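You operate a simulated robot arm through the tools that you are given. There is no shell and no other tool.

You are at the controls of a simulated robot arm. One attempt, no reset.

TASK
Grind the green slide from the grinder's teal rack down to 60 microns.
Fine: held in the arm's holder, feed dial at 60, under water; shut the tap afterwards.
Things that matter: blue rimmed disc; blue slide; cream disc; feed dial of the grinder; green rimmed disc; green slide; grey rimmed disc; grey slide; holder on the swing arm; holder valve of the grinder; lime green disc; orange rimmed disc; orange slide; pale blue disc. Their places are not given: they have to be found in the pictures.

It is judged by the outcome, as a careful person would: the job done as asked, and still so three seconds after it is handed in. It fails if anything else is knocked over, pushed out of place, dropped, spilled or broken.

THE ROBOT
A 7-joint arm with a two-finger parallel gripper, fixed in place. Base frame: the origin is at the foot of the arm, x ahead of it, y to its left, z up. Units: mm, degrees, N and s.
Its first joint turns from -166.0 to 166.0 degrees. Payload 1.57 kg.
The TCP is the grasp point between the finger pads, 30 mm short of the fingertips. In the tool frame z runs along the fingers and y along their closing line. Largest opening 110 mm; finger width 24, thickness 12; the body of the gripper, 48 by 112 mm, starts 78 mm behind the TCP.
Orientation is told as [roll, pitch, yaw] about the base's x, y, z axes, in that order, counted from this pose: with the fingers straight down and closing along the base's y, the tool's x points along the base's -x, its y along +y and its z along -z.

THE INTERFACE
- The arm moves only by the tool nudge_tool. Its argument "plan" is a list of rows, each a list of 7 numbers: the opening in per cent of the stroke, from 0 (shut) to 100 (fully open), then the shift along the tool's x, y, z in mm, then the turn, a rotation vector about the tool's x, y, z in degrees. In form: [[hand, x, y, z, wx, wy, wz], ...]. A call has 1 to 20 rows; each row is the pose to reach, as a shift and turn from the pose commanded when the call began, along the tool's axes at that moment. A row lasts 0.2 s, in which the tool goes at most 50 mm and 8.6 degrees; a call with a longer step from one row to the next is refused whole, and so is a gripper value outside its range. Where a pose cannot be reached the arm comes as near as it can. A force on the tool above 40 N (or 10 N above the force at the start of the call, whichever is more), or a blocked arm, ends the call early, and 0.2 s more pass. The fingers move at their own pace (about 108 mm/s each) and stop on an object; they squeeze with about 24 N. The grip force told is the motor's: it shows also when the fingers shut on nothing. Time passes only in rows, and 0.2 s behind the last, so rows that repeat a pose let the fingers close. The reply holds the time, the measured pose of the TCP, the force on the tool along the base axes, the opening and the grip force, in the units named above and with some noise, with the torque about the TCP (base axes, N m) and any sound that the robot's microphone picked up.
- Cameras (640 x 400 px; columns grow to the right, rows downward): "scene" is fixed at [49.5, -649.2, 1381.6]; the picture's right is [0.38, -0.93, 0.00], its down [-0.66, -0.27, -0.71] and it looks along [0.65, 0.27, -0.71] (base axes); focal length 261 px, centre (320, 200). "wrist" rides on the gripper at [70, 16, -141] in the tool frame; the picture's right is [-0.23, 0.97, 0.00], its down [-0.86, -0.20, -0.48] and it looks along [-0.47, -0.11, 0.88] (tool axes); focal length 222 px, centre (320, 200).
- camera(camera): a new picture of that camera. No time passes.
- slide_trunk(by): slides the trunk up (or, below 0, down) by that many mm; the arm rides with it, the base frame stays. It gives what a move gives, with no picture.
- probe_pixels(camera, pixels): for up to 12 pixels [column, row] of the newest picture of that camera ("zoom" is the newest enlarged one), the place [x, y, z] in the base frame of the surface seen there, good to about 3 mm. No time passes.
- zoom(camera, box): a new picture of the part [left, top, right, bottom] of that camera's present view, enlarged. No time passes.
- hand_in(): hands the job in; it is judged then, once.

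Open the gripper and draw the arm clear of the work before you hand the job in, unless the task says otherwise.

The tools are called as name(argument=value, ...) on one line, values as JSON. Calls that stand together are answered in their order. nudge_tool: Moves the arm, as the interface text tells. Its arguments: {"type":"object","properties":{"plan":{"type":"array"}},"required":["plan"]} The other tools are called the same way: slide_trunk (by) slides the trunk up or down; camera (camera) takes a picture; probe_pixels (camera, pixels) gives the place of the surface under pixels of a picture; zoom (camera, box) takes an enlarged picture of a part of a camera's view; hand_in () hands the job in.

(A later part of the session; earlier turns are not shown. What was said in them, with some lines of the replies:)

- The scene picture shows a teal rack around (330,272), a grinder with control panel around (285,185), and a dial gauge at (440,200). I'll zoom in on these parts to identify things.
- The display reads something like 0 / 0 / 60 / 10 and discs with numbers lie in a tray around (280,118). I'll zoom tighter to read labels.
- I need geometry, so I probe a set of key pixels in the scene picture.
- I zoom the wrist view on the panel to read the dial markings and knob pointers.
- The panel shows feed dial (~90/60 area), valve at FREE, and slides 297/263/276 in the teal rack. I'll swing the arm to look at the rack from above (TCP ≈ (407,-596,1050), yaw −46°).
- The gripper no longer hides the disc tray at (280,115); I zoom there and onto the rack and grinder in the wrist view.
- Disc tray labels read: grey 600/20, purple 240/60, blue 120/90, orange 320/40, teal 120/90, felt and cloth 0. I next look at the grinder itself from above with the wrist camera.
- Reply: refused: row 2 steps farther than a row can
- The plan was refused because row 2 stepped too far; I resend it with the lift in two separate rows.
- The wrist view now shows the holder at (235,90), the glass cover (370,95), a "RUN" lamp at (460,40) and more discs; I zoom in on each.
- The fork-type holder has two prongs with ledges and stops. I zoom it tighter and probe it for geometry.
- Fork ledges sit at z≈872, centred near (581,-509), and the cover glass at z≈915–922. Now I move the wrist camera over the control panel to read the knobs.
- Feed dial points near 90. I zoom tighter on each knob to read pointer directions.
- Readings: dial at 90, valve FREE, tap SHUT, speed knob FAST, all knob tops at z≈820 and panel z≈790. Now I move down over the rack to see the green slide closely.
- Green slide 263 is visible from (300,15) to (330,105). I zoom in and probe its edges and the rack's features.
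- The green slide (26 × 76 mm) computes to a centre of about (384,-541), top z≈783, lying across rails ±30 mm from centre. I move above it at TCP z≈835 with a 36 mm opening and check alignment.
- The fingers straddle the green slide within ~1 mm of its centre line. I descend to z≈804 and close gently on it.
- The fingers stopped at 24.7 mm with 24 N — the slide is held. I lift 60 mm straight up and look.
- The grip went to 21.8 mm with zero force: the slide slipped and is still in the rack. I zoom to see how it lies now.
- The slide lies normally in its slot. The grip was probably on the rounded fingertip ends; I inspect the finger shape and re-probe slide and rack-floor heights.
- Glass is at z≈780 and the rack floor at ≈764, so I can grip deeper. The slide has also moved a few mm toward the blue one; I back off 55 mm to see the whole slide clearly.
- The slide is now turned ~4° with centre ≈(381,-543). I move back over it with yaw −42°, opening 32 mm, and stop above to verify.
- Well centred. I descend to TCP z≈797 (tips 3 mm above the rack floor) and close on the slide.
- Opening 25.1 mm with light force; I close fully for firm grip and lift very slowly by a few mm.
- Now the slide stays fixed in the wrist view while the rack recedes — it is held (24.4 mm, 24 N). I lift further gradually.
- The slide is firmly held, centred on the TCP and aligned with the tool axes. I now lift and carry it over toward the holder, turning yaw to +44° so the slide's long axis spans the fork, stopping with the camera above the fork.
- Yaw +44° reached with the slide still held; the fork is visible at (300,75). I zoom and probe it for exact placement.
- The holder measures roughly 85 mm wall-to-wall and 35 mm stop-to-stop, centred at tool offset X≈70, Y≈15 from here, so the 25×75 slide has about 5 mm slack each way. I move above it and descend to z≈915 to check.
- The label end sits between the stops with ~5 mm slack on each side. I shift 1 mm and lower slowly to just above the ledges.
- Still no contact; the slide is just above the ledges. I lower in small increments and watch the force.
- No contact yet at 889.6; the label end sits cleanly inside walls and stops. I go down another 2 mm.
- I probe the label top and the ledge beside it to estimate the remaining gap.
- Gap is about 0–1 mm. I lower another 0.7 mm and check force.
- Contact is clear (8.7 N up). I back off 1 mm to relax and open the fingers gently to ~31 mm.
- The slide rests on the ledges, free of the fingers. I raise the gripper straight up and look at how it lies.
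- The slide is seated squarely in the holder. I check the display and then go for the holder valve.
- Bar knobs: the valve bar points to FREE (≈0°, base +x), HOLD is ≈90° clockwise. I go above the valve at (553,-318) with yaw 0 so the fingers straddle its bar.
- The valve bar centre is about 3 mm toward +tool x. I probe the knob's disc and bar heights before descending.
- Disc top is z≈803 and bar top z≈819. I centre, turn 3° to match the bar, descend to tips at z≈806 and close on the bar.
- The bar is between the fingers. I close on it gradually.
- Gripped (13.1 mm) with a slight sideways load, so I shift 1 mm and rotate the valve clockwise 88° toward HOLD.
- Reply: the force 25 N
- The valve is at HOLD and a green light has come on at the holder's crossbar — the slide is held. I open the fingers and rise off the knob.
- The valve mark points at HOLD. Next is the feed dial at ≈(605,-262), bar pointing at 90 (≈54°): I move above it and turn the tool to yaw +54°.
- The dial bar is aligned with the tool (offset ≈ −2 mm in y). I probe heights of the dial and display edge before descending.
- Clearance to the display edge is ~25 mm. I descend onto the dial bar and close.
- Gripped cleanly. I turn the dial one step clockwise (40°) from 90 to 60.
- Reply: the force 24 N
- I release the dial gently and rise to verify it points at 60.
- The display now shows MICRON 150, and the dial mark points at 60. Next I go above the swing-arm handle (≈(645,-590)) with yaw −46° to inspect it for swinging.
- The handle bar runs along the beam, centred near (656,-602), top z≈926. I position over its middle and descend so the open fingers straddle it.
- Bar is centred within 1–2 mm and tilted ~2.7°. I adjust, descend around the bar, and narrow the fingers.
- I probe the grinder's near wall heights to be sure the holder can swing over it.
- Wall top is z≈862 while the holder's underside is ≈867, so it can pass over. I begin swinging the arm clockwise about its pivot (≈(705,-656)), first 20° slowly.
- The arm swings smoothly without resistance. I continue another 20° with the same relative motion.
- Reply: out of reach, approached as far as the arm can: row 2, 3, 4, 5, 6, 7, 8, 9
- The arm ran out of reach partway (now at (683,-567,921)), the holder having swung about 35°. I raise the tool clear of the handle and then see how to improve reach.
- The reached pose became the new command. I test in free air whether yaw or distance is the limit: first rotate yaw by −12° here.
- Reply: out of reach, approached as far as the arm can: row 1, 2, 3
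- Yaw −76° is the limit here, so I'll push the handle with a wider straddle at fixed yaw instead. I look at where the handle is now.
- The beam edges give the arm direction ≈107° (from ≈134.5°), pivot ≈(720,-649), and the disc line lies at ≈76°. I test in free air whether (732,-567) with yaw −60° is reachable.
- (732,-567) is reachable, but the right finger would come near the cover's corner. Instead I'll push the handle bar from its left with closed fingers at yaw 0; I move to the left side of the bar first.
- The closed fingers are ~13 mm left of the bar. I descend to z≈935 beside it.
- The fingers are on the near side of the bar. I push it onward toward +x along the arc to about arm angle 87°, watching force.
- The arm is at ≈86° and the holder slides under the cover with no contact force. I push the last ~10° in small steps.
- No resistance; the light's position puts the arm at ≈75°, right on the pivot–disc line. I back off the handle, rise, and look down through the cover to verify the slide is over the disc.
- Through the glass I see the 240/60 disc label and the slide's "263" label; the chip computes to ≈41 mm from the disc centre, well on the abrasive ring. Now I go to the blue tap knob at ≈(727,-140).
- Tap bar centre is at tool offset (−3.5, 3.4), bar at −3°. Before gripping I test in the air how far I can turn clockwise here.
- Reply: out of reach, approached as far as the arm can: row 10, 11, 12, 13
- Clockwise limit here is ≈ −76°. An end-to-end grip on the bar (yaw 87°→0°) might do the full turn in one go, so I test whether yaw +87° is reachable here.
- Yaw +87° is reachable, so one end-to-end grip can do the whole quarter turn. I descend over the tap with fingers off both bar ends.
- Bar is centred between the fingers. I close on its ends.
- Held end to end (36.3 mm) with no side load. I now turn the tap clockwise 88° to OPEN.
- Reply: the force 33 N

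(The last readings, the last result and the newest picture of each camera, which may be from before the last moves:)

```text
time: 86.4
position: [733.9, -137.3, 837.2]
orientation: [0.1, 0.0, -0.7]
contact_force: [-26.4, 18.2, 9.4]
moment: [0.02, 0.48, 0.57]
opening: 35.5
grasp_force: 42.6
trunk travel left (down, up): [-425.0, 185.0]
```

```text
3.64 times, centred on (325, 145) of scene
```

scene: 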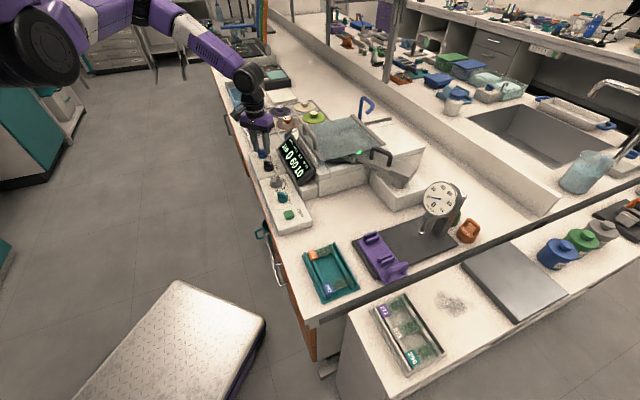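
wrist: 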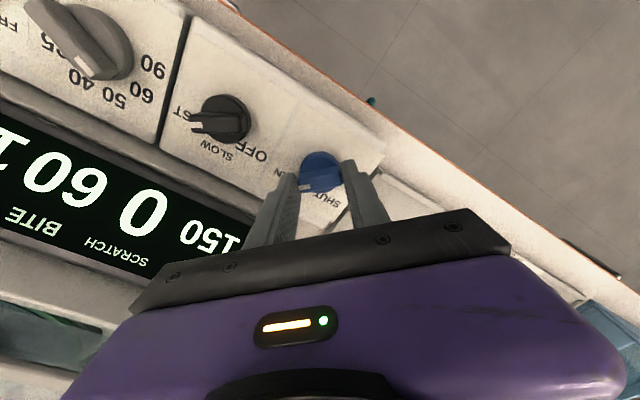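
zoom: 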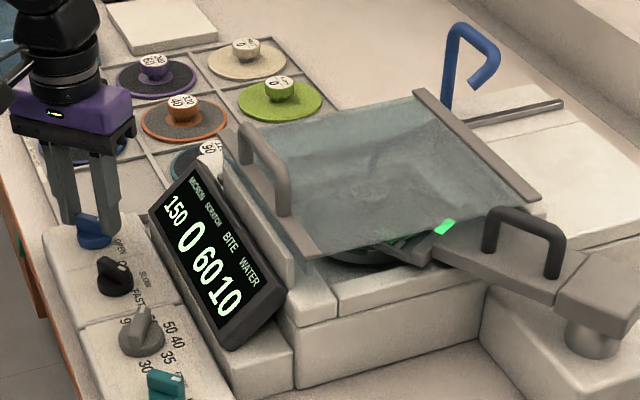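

The tap mark points at OPEN. Time only passes in rows, so I release, lift, and move straight to above the START button.

nudge_tool(plan=[[30, 0, 0, 0, 0, 0, 0], [42, 0, 0, 0, 0, 0, 0], [50, 0, 0, 0, 0, 0, 0], [50, 0, 0, -25, 0, 0, 0], [30, 0, 0, -50, 0, 0, 0], [0, 29.3, -28.4, -50, 0, 0, 0], [0, 58.6, -56.9, -50, 0, 0, 0], [0, 88, -85.3, -50, 0, 0, 0], [0, 117.3, -113.8, -50, 0, 0, 0], [0, 146.6, -142.2, -50, 0, 0, 0], [0, 175.9, -170.6, -50, 0, 0, 0], [0, 205.2, -199.1, -50, 0, 0, 0], [0, 234.5, -227.5, -50, 0, 0, 0], [0, 234.5, -227.5, -22, 0, 0, 0]])

camera(camera="wrist")

zoom(camera="scene", box=[245, 90, 405, 200])

zoom(camera="wrist", box=[250, 90, 390, 220])

```text
time: 89.4
position: [496.1, -361.0, 855.6]
orientation: [0.0, -0.1, -0.6]
contact_force: [-0.4, -0.1, -0.3]
moment: [0.01, 0.03, -0.03]
opening: 0.1
grasp_force: 21.3
trunk travel left (down, up): [-425.0, 185.0]
```

```text
taken
```

wrist: 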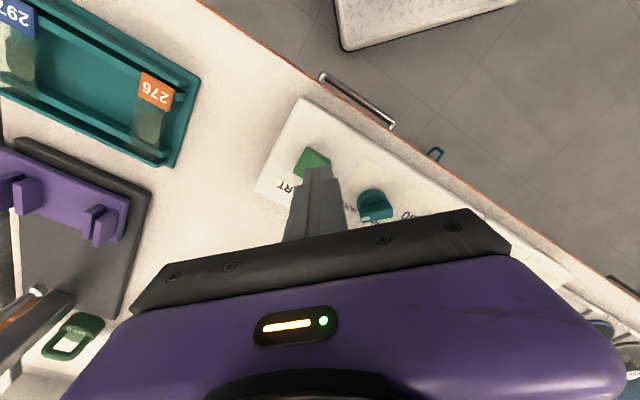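

```text
3.64 times, centred on (325, 145) of scene
```

zoom: 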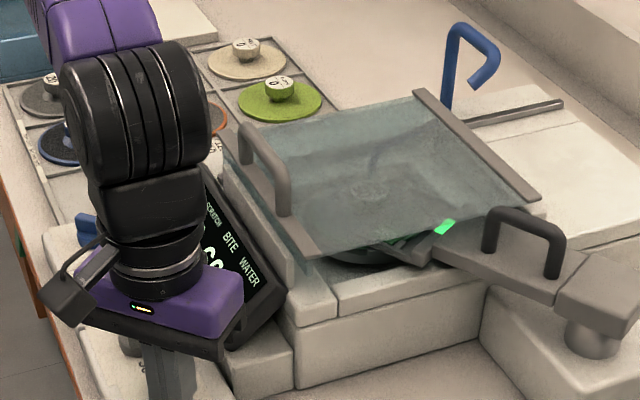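

```text
3.08 times, centred on (320, 155) of wrist
```

zoom: 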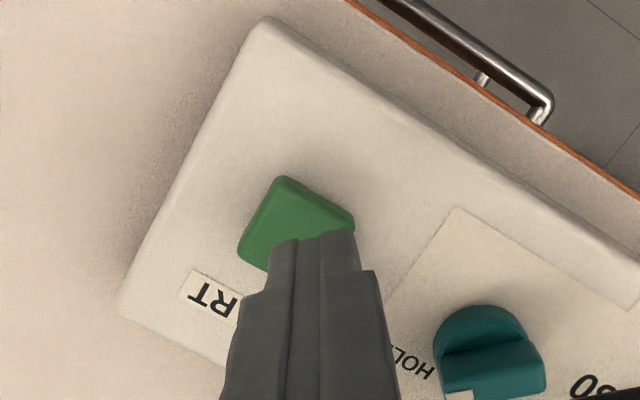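

I check for water flow and position: zooming on the spout/cover and the display area.

zoom(camera="scene", box=[330, 90, 400, 165])

zoom(camera="scene", box=[285, 150, 325, 180])

zoom(camera="scene", box=[255, 135, 295, 165])

probe_pixels(camera="wrist", pixels=[[308, 160], [315, 152], [303, 170], [325, 158], [290, 200], [290, 130]])

```text
5.33 times, centred on (365, 128) of scene
```

zoom: 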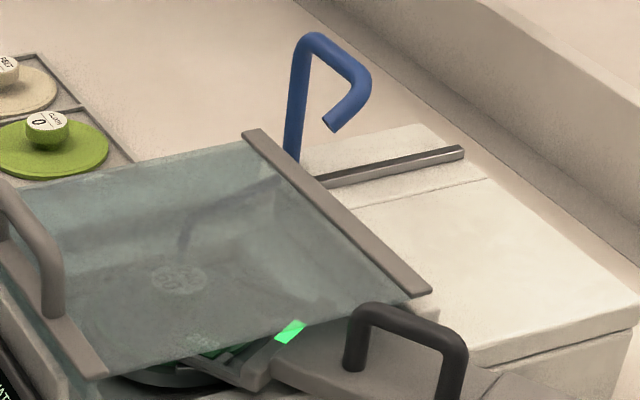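

```text
13.33 times, centred on (305, 165) of scene
```

zoom: 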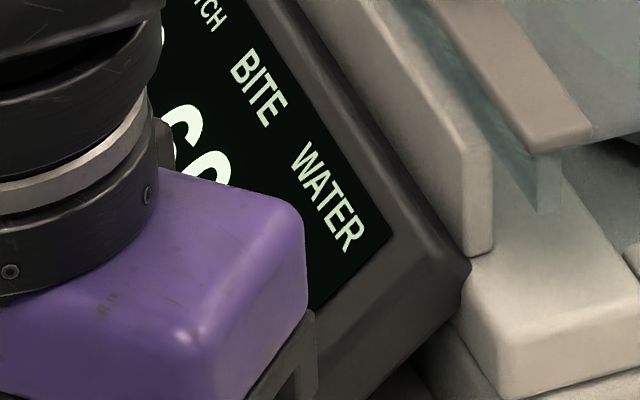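

```text
13.33 times, centred on (275, 150) of scene
```

zoom: 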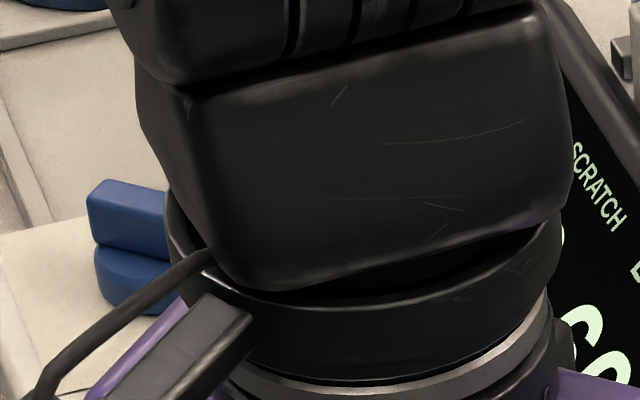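

```text
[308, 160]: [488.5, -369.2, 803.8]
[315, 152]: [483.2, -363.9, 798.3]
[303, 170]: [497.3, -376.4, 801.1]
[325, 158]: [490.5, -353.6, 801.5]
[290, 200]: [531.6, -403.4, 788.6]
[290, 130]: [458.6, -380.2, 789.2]
```

No stream is visible yet, so before pressing anything I probe the blue spout's place and the tap area.

camera(camera="scene")

probe_pixels(camera="scene", pixels=[[360, 117], [361, 108], [363, 99], [367, 101], [373, 105], [369, 112], [367, 114], [375, 124], [385, 121], [395, 150], [355, 118], [365, 122]])

```text
taken
```

scene: 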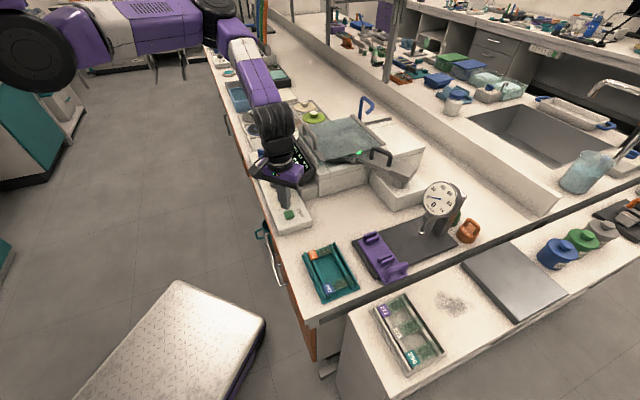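

```text
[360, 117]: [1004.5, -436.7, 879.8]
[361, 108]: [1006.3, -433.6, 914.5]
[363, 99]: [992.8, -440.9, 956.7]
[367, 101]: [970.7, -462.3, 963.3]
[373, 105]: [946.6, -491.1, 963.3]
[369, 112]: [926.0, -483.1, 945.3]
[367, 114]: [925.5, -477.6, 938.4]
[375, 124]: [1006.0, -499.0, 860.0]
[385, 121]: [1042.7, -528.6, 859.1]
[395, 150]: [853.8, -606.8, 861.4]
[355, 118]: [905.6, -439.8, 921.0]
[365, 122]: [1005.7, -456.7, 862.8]
```

The outlet points down into the basin behind the cover, but no stream shows. I move the arm aside briefly so the scene camera can read the display and tap.

nudge_tool(plan=[[0, -15, -20, -20, 0, 0, 0], [0, -30, -55, -30, 0, 0, 0], [0, -45, -95, -30, 0, 0, 0], [0, -60, -135, -30, 0, 0, 0]])

camera(camera="scene")

zoom(camera="scene", box=[245, 90, 405, 200])

zoom(camera="scene", box=[250, 135, 320, 185])

```text
time: 90.4
position: [556.5, -497.7, 886.4]
orientation: [0.0, -0.1, -0.7]
contact_force: [-0.2, 0.9, 0.0]
moment: [-0.03, -0.02, -0.01]
opening: 0.1
grasp_force: 20.7
trunk travel left (down, up): [-425.0, 185.0]
```

```text
taken
```

scene: 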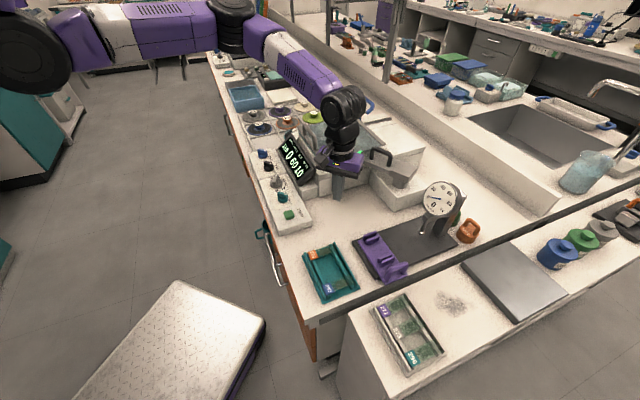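

```text
3.64 times, centred on (325, 145) of scene
```

zoom: 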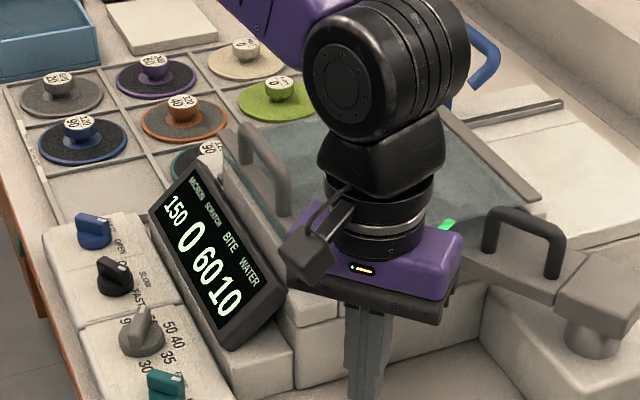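

```text
8.00 times, centred on (285, 160) of scene
```

zoom: 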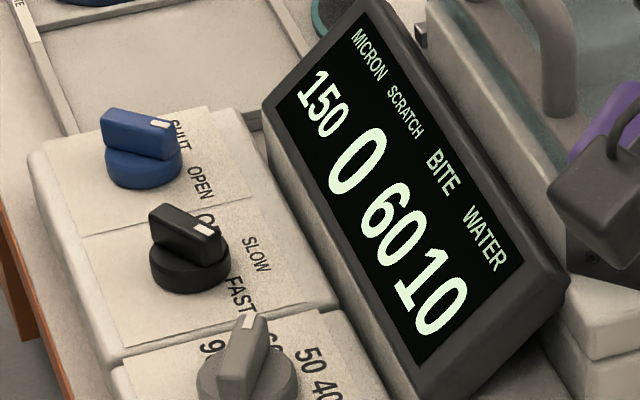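

The tap mark is at OPEN and the display is steady at 150/0/60/10; everything is set. I return above START, aligned to its centre.

nudge_tool(plan=[[0, 15, 32, 0, 0, 0, 0], [0, 30, 64, 0, 0, 0, 0], [0, 46, 96, 0, 0, 0, 0], [0, 61.5, 127.7, 10, 0, 0, 0], [0, 61.5, 127.7, 30, 0, 0, 0], [0, 61.5, 127.7, 45, 0, 0, 0]])

zoom(camera="wrist", box=[250, 90, 390, 220])

```text
time: 91.8
position: [494.3, -370.0, 841.8]
orientation: [0.0, -0.1, -0.7]
contact_force: [-0.2, 0.2, -0.2]
moment: [0.01, 0.03, 0.04]
opening: 0.0
grasp_force: 21.0
trunk travel left (down, up): [-425.0, 185.0]
```

```text
3.08 times, centred on (320, 155) of wrist
```

zoom: 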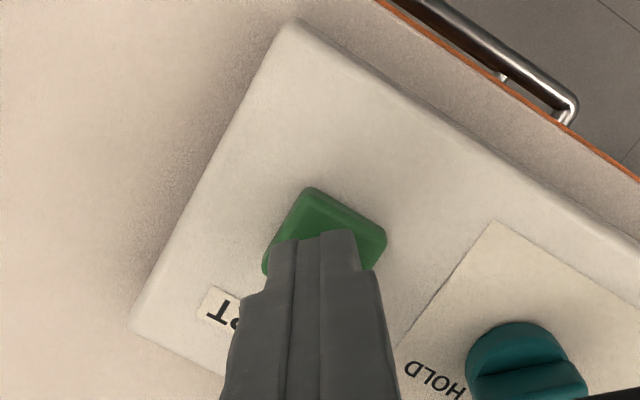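

The closed fingertips sit centred over the START button about 8 mm above it. I press down in small steps and release.

nudge_tool(plan=[[0, 0, 0, 5, 0, 0, 0], [0, 0, 0, 8, 0, 0, 0], [0, 0, 0, 10, 0, 0, 0], [0, 0, 0, 11.5, 0, 0, 0], [0, 0, 0, 12.5, 0, 0, 0]])

zoom(camera="scene", box=[245, 90, 405, 200])

```text
time: 93.0
position: [495.5, -369.8, 830.1]
orientation: [0.0, -0.1, -0.6]
contact_force: [0.6, 0.6, 1.2]
moment: [0.05, -0.01, -0.03]
opening: 0.1
grasp_force: 21.4
trunk travel left (down, up): [-425.0, 185.0]
heard: click
```

```text
3.64 times, centred on (325, 145) of scene
```

zoom: 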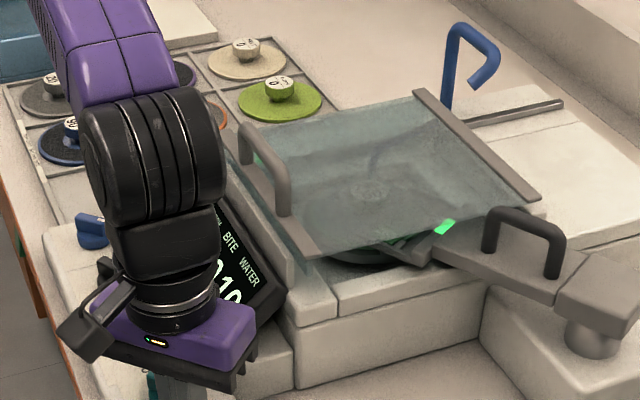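

A click was heard. I lift off the button and move aside to read the display and RUN lamp.

nudge_tool(plan=[[0, 0, 0, -10, 0, 0, 0], [0, -5, -10, -40, 0, 0, 0], [0, -30, -50, -60, 0, 0, 0], [0, -60, -85, -70, 0, 0, 0]])

camera(camera="scene")

zoom(camera="scene", box=[245, 90, 405, 200])

camera(camera="wrist")

```text
refused: row 3 steps farther than a row can; nothing moved
```

```text
taken
```

scene: 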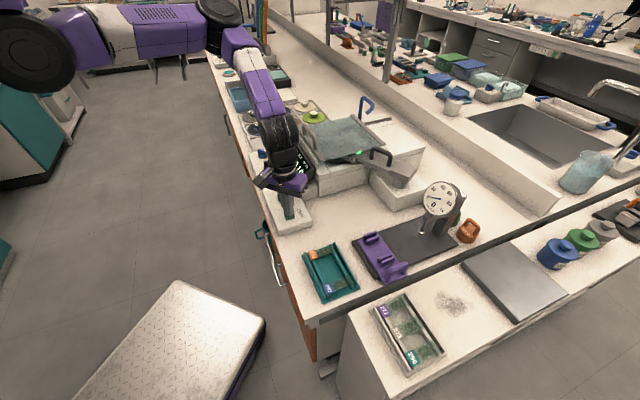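

```text
3.64 times, centred on (325, 145) of scene
```

zoom: 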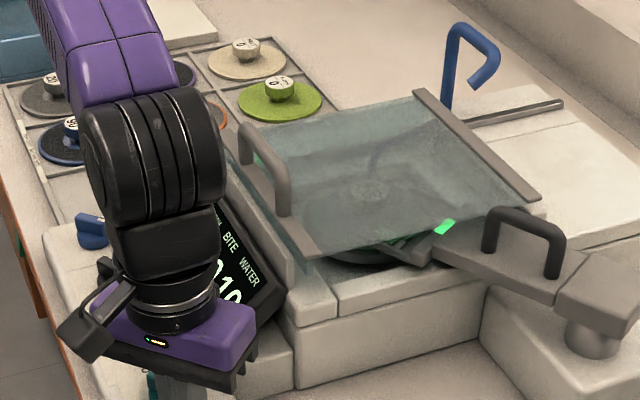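

```text
taken
```

wrist: 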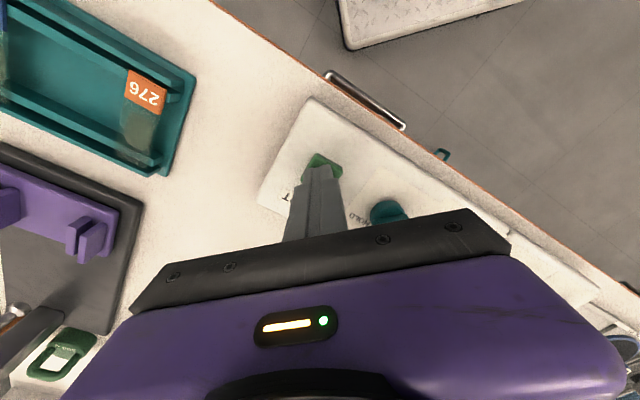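

The step was too long; I resend the retreat with shorter rows.

nudge_tool(plan=[[0, 0, 0, -10, 0, 0, 0], [0, 0, 0, -40, 0, 0, 0], [0, -15, -35, -50, 0, 0, 0], [0, -35, -75, -60, 0, 0, 0], [0, -55, -110, -65, 0, 0, 0]])

camera(camera="scene")

zoom(camera="scene", box=[245, 90, 405, 200])

zoom(camera="scene", box=[250, 135, 320, 185])

```text
time: 94.2
position: [550.8, -480.3, 895.1]
orientation: [0.0, -0.1, -0.7]
contact_force: [-0.1, 1.4, -0.2]
moment: [0.0, 0.0, 0.03]
opening: 0.0
grasp_force: 21.0
trunk travel left (down, up): [-425.0, 185.0]
```

```text
taken
```

scene: 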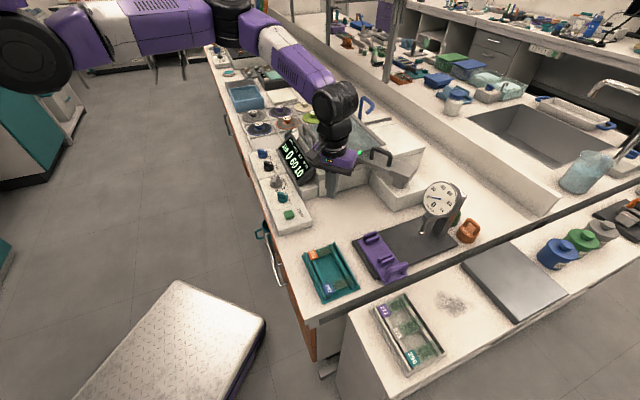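

```text
3.64 times, centred on (325, 145) of scene
```

zoom: 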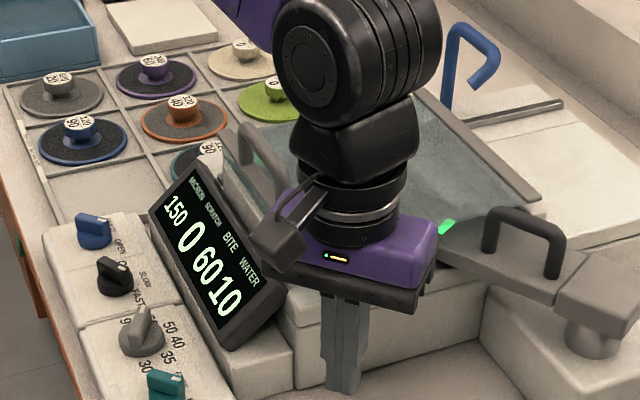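

```text
8.00 times, centred on (285, 160) of scene
```

zoom: 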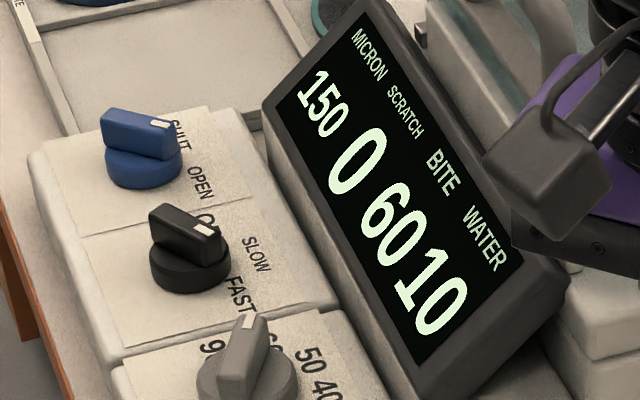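

The display still reads 150 about 1.2 s after the click. I rise to a vantage point where the wrist camera sees the RUN lamp, cover and display.

nudge_tool(plan=[[0, 0, 0, -46, 0, 0, 7], [0, 0, 0, -92, 0, 0, 14], [0, 0, 0, -138, 0, 0, 21], [0, 0, 0, -184, 0, 0, 28], [0, -35, 18, -186, 0, 0, 33], [0, -70, 35, -186, 0, 0, 38], [0, -105, 53, -186, 0, 0, 43], [0, -139, 70, -186, 0, 0, 45]])

camera(camera="wrist")

zoom(camera="wrist", box=[230, 0, 530, 190])

zoom(camera="scene", box=[245, 90, 405, 200])

```text
time: 96.0
position: [689.0, -411.7, 1080.6]
orientation: [0.2, 0.0, -45.8]
contact_force: [-0.1, -0.1, -0.3]
moment: [0.02, 0.0, 0.0]
opening: 0.0
grasp_force: 21.4
trunk travel left (down, up): [-425.0, 185.0]
```

```text
taken
```

wrist: 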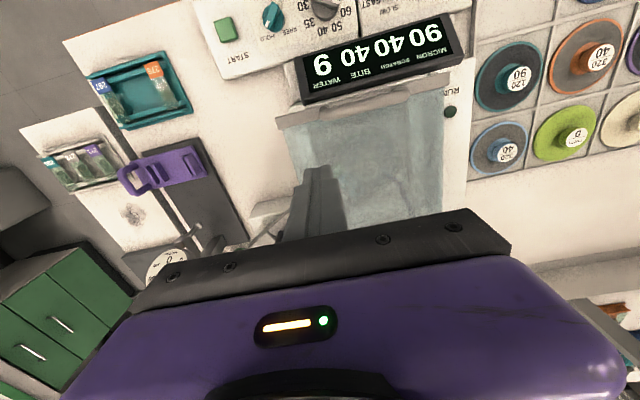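

```text
2.11 times, centred on (380, 95) of wrist
```

zoom: 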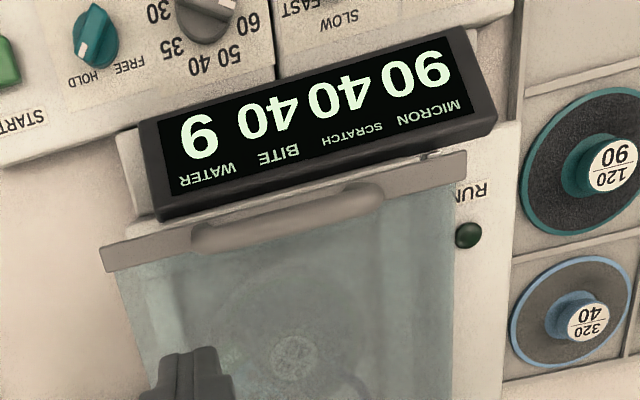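

```text
3.64 times, centred on (325, 145) of scene
```

zoom: 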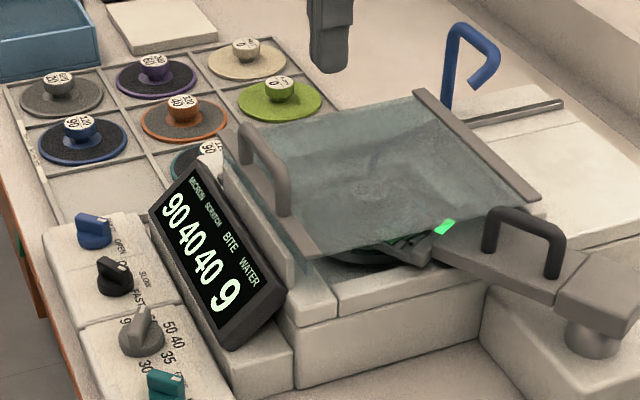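

The display now reads MICRON 90, SCRATCH 40, BITE 40, WATER 9 with RUN lamp dark. I wait a moment to see whether it is still changing.

nudge_tool(plan=[[0, 0, 0, 0, 0, 0, 0], [0, 0, 0, 0, 0, 0, 0], [0, 0, 0, 0, 0, 0, 0]])

zoom(camera="wrist", box=[230, 0, 530, 190])

zoom(camera="scene", box=[320, 90, 420, 180])

```text
time: 96.8
position: [690.6, -411.0, 1079.9]
orientation: [0.1, 0.0, -45.7]
contact_force: [0.0, 0.5, -0.1]
moment: [0.02, 0.02, -0.01]
opening: 0.0
grasp_force: 21.2
trunk travel left (down, up): [-425.0, 185.0]
```

```text
2.11 times, centred on (380, 95) of wrist
```

zoom: 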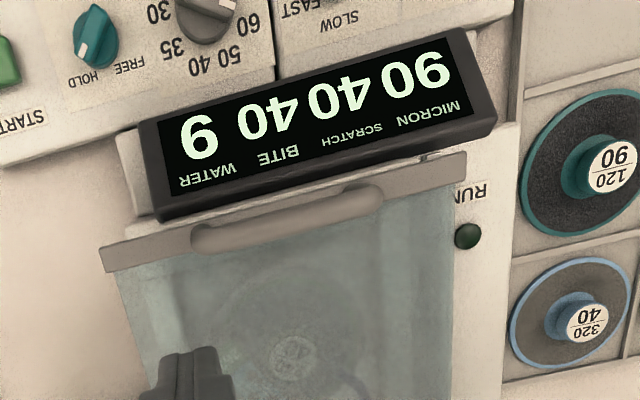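

```text
4.44 times, centred on (370, 135) of scene
```

zoom: 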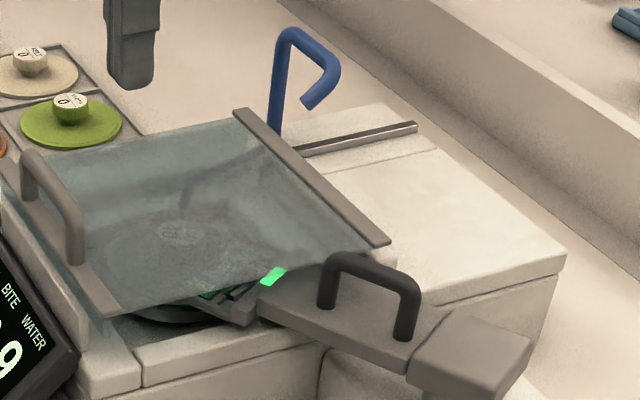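

Stable at 90/40/40/9: each START makes one pass limited by the disc's bite, and the dial's 60 is the stop. A second pass (90→60, within bite 40) is needed, so I return above START.

nudge_tool(plan=[[0, 33, -22.3, 0, 0, 0, 0], [0, 66, -44.5, 0, 0, 0, 0], [0, 99, -66.8, 0, 0, 0, 0], [0, 132, -89, 0, 0, 0, 0], [0, 165.2, -111.3, 0, 0, 0, 0], [0, 165.2, -111.3, 45, 0, 0, 0], [0, 165.2, -111.3, 90, 0, 0, 0], [0, 165.2, -111.3, 135, 0, 0, 0], [0, 165.2, -111.3, 180, 0, 0, 0], [0, 165.2, -111.3, 220, 0, 0, 0], [0, 165.2, -111.3, 236, 0, 0, 0]])

camera(camera="wrist")

zoom(camera="wrist", box=[250, 90, 390, 220])

```text
time: 99.2
position: [495.6, -372.2, 843.9]
orientation: [0.1, -0.1, -45.7]
contact_force: [-0.3, 0.9, 0.8]
moment: [0.01, 0.01, 0.02]
opening: 0.0
grasp_force: 21.4
trunk travel left (down, up): [-425.0, 185.0]
```

```text
taken
```

wrist: 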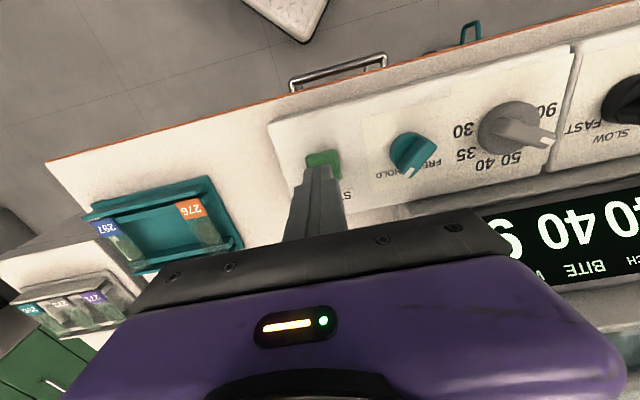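

```text
3.08 times, centred on (320, 155) of wrist
```

zoom: 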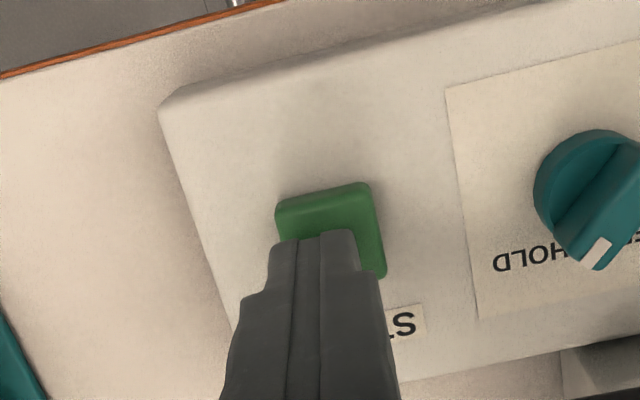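

Fingertips are within 4 mm of the button centre; I centre them and press again.

nudge_tool(plan=[[0, 3, 3, 5, 0, 0, 0], [0, 3, 3, 10, 0, 0, 0], [0, 3, 3, 12, 0, 0, 0], [0, 3, 3, 13.5, 0, 0, 0], [0, 3, 3, 14.5, 0, 0, 0]])

```text
time: 100.4
position: [493.7, -368.3, 829.4]
orientation: [0.1, -0.1, -45.7]
contact_force: [-0.6, -0.2, 1.4]
moment: [0.03, 0.03, 0.02]
opening: 0.0
grasp_force: 21.9
trunk travel left (down, up): [-425.0, 185.0]
heard: click
```

Click heard again. I lift off and wait a few seconds for the pass to finish, then read the display with the wrist camera.

nudge_tool(plan=[[0, 0, 0, -10, 0, 0, 0], [0, 0, 0, -50, 0, 0, 0], [0, 0, 0, -90, 0, 0, 0], [0, 0, 30, -130, 0, 0, 0], [0, 0, 60, -150, 0, 0, 0], [0, 0, 60, -150, 0, 0, 0], [0, 0, 60, -150, 0, 0, 0], [0, 0, 60, -150, 0, 0, 0], [0, 0, 60, -150, 0, 0, 0], [0, 0, 60, -150, 0, 0, 0]])

camera(camera="scene")

camera(camera="wrist")

zoom(camera="scene", box=[245, 110, 365, 200])

```text
time: 102.6
position: [537.7, -324.8, 981.1]
orientation: [0.1, -0.1, -45.7]
contact_force: [1.2, 0.5, -0.5]
moment: [-0.01, 0.06, -0.01]
opening: 0.3
grasp_force: 21.0
trunk travel left (down, up): [-425.0, 185.0]
```

```text
taken
```

scene: 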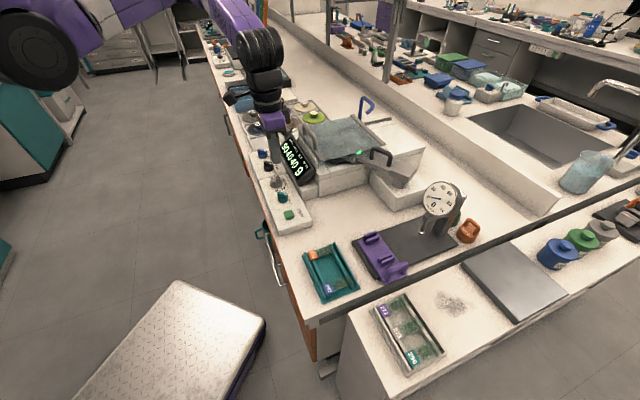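

```text
taken
```

wrist: 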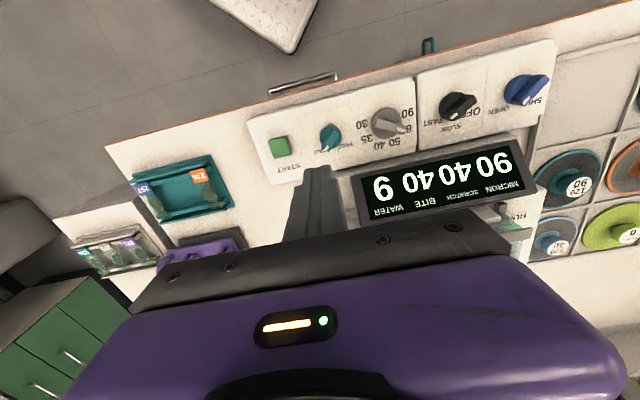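

```text
4.44 times, centred on (305, 155) of scene
```

zoom: 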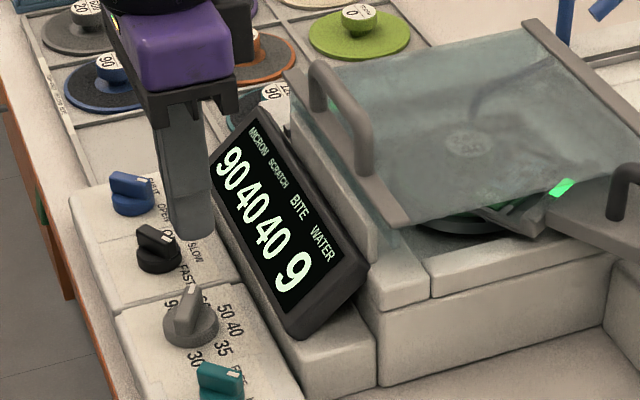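

Not finished yet at 2.2 s (first pass took ~3 s). Meanwhile I move above the tap with the fingers open and yaw 0.

nudge_tool(plan=[[0, -0.5, 38.6, 0, 0, 0, -6.5], [20, -1, 77.2, 0, 0, 0, -13], [40, -1.5, 115.8, 0, 0, 0, -19.6], [50, -2, 154.4, 0, 0, 0, -26.1], [50, -2.4, 193, 0, 0, 0, -32.6], [50, -2.9, 231.6, 0, 0, 0, -39.2], [50, -3.4, 270.2, 0, 0, 0, -45.5], [50, -3.4, 270.2, 40, 0, 0, -45.5], [50, -3.4, 270.2, 80, 0, 0, -45.5], [50, -3.4, 270.2, 80, 0, 0, -45.5]])

camera(camera="wrist")

zoom(camera="wrist", box=[250, 90, 390, 220])

zoom(camera="scene", box=[245, 110, 365, 200])

```text
time: 104.8
position: [733.7, -139.5, 901.6]
orientation: [0.0, -0.2, -0.2]
contact_force: [0.0, 0.8, 0.7]
moment: [0.01, -0.01, -0.03]
opening: 55.2
grasp_force: 0.1
trunk travel left (down, up): [-425.0, 185.0]
```

```text
taken
```

wrist: 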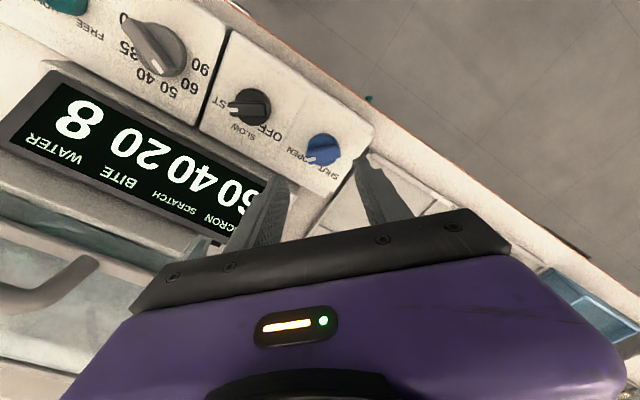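

```text
3.08 times, centred on (320, 155) of wrist
```

zoom: 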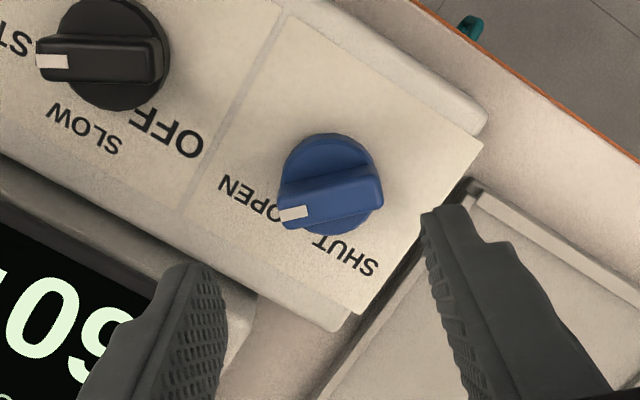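

```text
4.44 times, centred on (305, 155) of scene
```

zoom: 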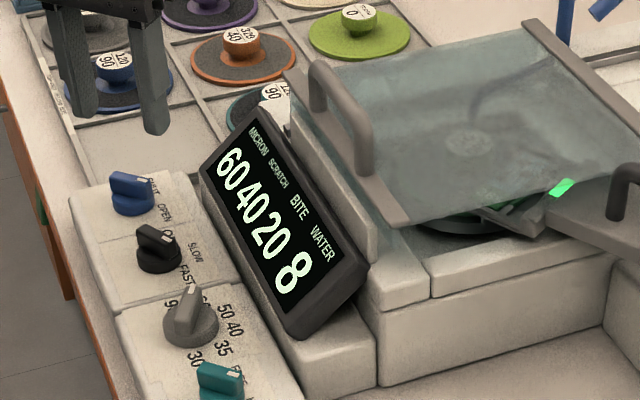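

MICRON reads 60 (SCRATCH 40, BITE 20, WATER 8) — done. Now I shut the tap: descend over its bar (offset X≈1, Y≈3.3) and close on its ends.

nudge_tool(plan=[[44, 1, 3.3, 15, 0, 0, 0], [44, 1, 3.3, 35, 0, 0, 0], [44, 1, 3.3, 55, 0, 0, 0], [44, 1, 3.3, 65, 0, 0, 0], [44, 1, 3.3, 65, 0, 0, 0]])

zoom(camera="wrist", box=[250, 90, 390, 220])

```text
time: 106.0
position: [732.1, -137.7, 836.1]
orientation: [0.0, -0.1, -0.2]
contact_force: [0.6, -0.7, 0.3]
moment: [-0.02, 0.01, 0.01]
opening: 48.2
grasp_force: 0.0
trunk travel left (down, up): [-425.0, 185.0]
```

```text
3.08 times, centred on (320, 155) of wrist
```

zoom: 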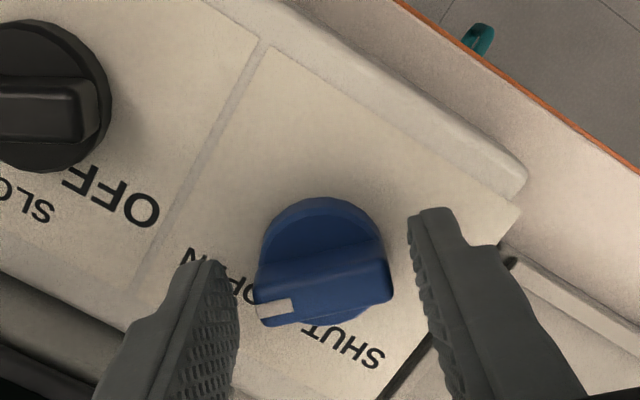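

The bar is centred. I close on it and turn it counter-clockwise 88° back to SHUT.

nudge_tool(plan=[[38, -1, 0, 0, 0, 0, 0], [34, -1, 0, 0, 0, 0, 0], [30, -1, 0, 0, 0, 0, 0], [15, -1, 0, 0, 0, 0, 0], [0, -1, 0, 0, 0, 0, 0], [0, -1, 0, 0, 0, 0, 0]])

nudge_tool(plan=[[0, 0, 0, 0, 0, 0, -5], [0, 0, 0, 0, 0, 0, -13], [0, 0, 0, 0, 0, 0, -21], [0, 0, 0, 0, 0, 0, -29], [0, 0, 0, 0, 0, 0, -37], [0, 0, 0, 0, 0, 0, -45], [0, 0, 0, 0, 0, 0, -53], [0, 0, 0, 0, 0, 0, -61], [0, 0, 0, 0, 0, 0, -69], [0, 0, 0, 0, 0, 0, -77], [0, 0, 0, 0, 0, 0, -84], [0, 0, 0, 0, 0, 0, -89]])

camera(camera="wrist")

zoom(camera="wrist", box=[250, 90, 390, 220])

```text
time: 107.4
position: [733.4, -138.1, 836.5]
orientation: [0.0, -0.2, -0.2]
contact_force: [1.0, -2.5, -1.4]
moment: [-0.03, -0.06, 0.0]
opening: 36.2
grasp_force: 42.8
trunk travel left (down, up): [-425.0, 185.0]
```

```text
time: 110.0
position: [733.5, -138.8, 836.1]
orientation: [-0.2, 0.2, 89.0]
contact_force: [10.8, -22.3, -24.4]
moment: [-0.48, 0.03, -0.05]
opening: 36.1
grasp_force: 42.6
trunk travel left (down, up): [-425.0, 185.0]
```

```text
taken
```

wrist: 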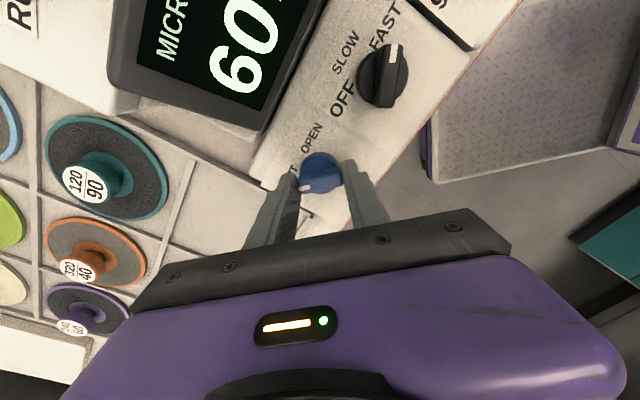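

```text
3.08 times, centred on (320, 155) of wrist
```

zoom: 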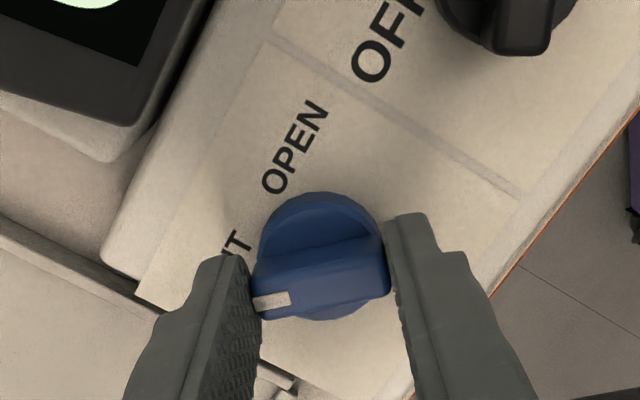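

The tap bar is back at SHUT, same as at the start. I release it, lift and verify.

nudge_tool(plan=[[20, 0, 0, 0, 0, 0, 0], [30, 0, 0, 0, 0, 0, 0], [36, 0, 0, 0, 0, 0, 0], [46, 0, 0, 0, 0, 0, 0], [50, 0, 0, 0, 0, 0, 0], [50, 0, 0, -20, 0, 0, 0], [50, 0, 0, -60, 0, 0, 0], [50, 0, 0, -100, 0, 0, 0]])

camera(camera="wrist")

zoom(camera="wrist", box=[220, 60, 420, 220])

zoom(camera="scene", box=[245, 110, 365, 200])

```text
time: 111.8
position: [733.2, -136.8, 936.5]
orientation: [0.0, 0.0, 88.8]
contact_force: [0.3, -0.2, -1.2]
moment: [0.01, -0.01, -0.01]
opening: 55.0
grasp_force: 0.0
trunk travel left (down, up): [-425.0, 185.0]
```

```text
taken
```

wrist: 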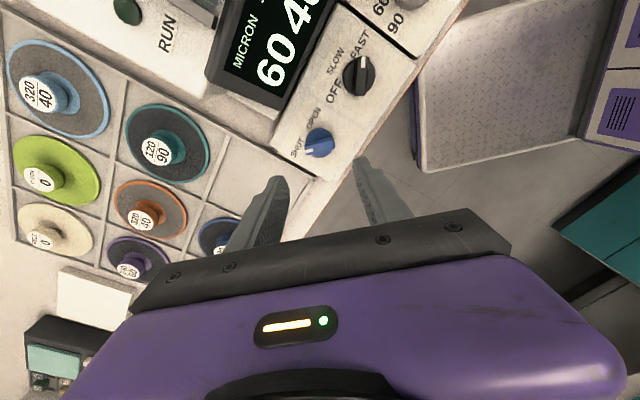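

```text
2.50 times, centred on (320, 140) of wrist
```

zoom: 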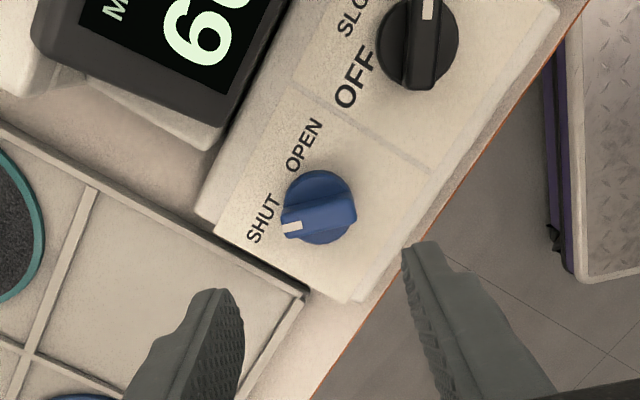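

```text
4.44 times, centred on (305, 155) of scene
```

zoom: 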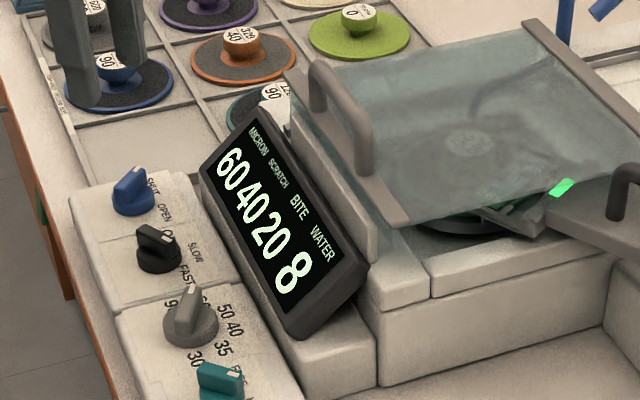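

Tap is at SHUT and MICRON stays at 60. I raise the arm, draw it clear of the bench work, and open the gripper fully.

nudge_tool(plan=[[50, 0, 0, -45, 0, 0, 0], [50, 0, 0, -90, 0, 0, 0], [50, 0, 0, -135, 0, 0, 0], [50, 0, 0, -175, 0, 0, 0], [70, 11, 38, -175, 0, 0, 0], [100, 22, 77, -175, 0, 0, 0], [100, 34, 116, -175, 0, 0, 0], [100, 45, 154, -175, 0, 0, 0], [100, 56, 193, -175, 0, 0, 0], [100, 68, 231, -175, 0, 0, 0], [100, 68, 231, -175, 0, 0, 0]])

camera(camera="scene")

zoom(camera="scene", box=[245, 90, 405, 200])

zoom(camera="scene", box=[280, 190, 480, 310])

```text
time: 114.2
position: [502.8, -197.7, 1109.8]
orientation: [-0.2, 0.0, 88.9]
contact_force: [-0.2, 0.3, 0.0]
moment: [-0.01, 0.01, 0.0]
opening: 109.7
grasp_force: 0.1
trunk travel left (down, up): [-425.0, 185.0]
```

```text
taken
```

scene: 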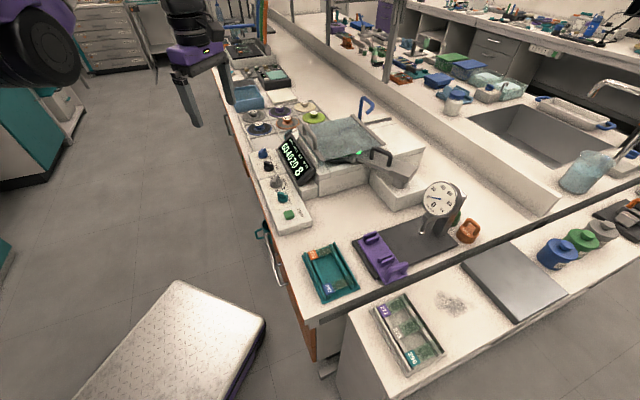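

```text
3.64 times, centred on (325, 145) of scene
```

zoom: 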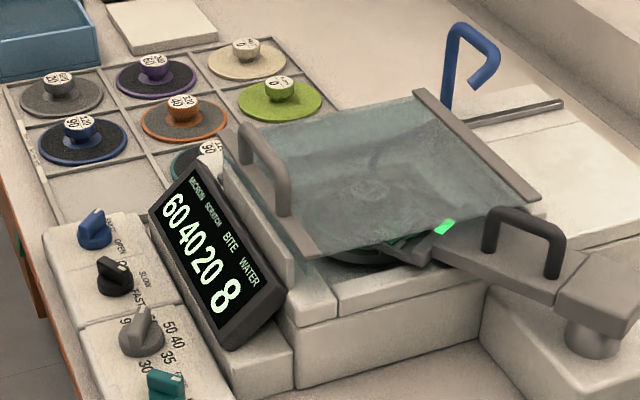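

```text
3.20 times, centred on (380, 250) of scene
```

zoom: 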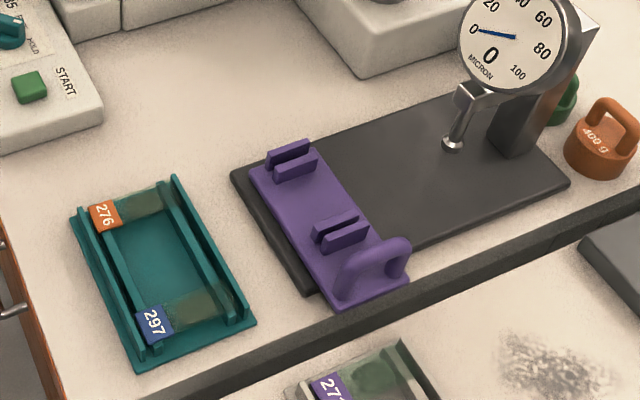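

MICRON shows 60, the tap is SHUT, the slide is still held (green light), the other slides, discs and weights look undisturbed, and the arm is clear with the gripper open. I hand the job in.

hand_in()

```text
The job is handed in.
```

The green slide (263) is ground to 60 microns. The grinder's display read MICRON 60, the tap is shut, and I handed the job in.

- **Grinding:** The slide was in the arm's holder with the valve at HOLD. The feed dial was at 60, the tap was open, and the mounted disc was 240 grit. The slide read 150 microns before grinding, and it took two presses of START: 150 to 90, then 90 to 60. The water count on the display dropped by one on each pass, but I never saw a stream from the spout.
- **How it was left:** The slide is still in the holder over the disc, with the valve at HOLD and its green light on. The feed dial is still at 60 and the speed knob at FAST, as I found it. The swing arm has not been swung back. The robot arm is drawn clear with the gripper open.
- **Slip in the rack:** My first grip on the green slide slipped. It moved about 5 mm and turned a few degrees in its slot before I picked it up properly.
- **Everything else:** In the last pictures the other slides, discs and weights looked undisturbed.
- **Scratch reading:** The display also shows SCRATCH 40. The task set no limit for that, so I did no polishing.
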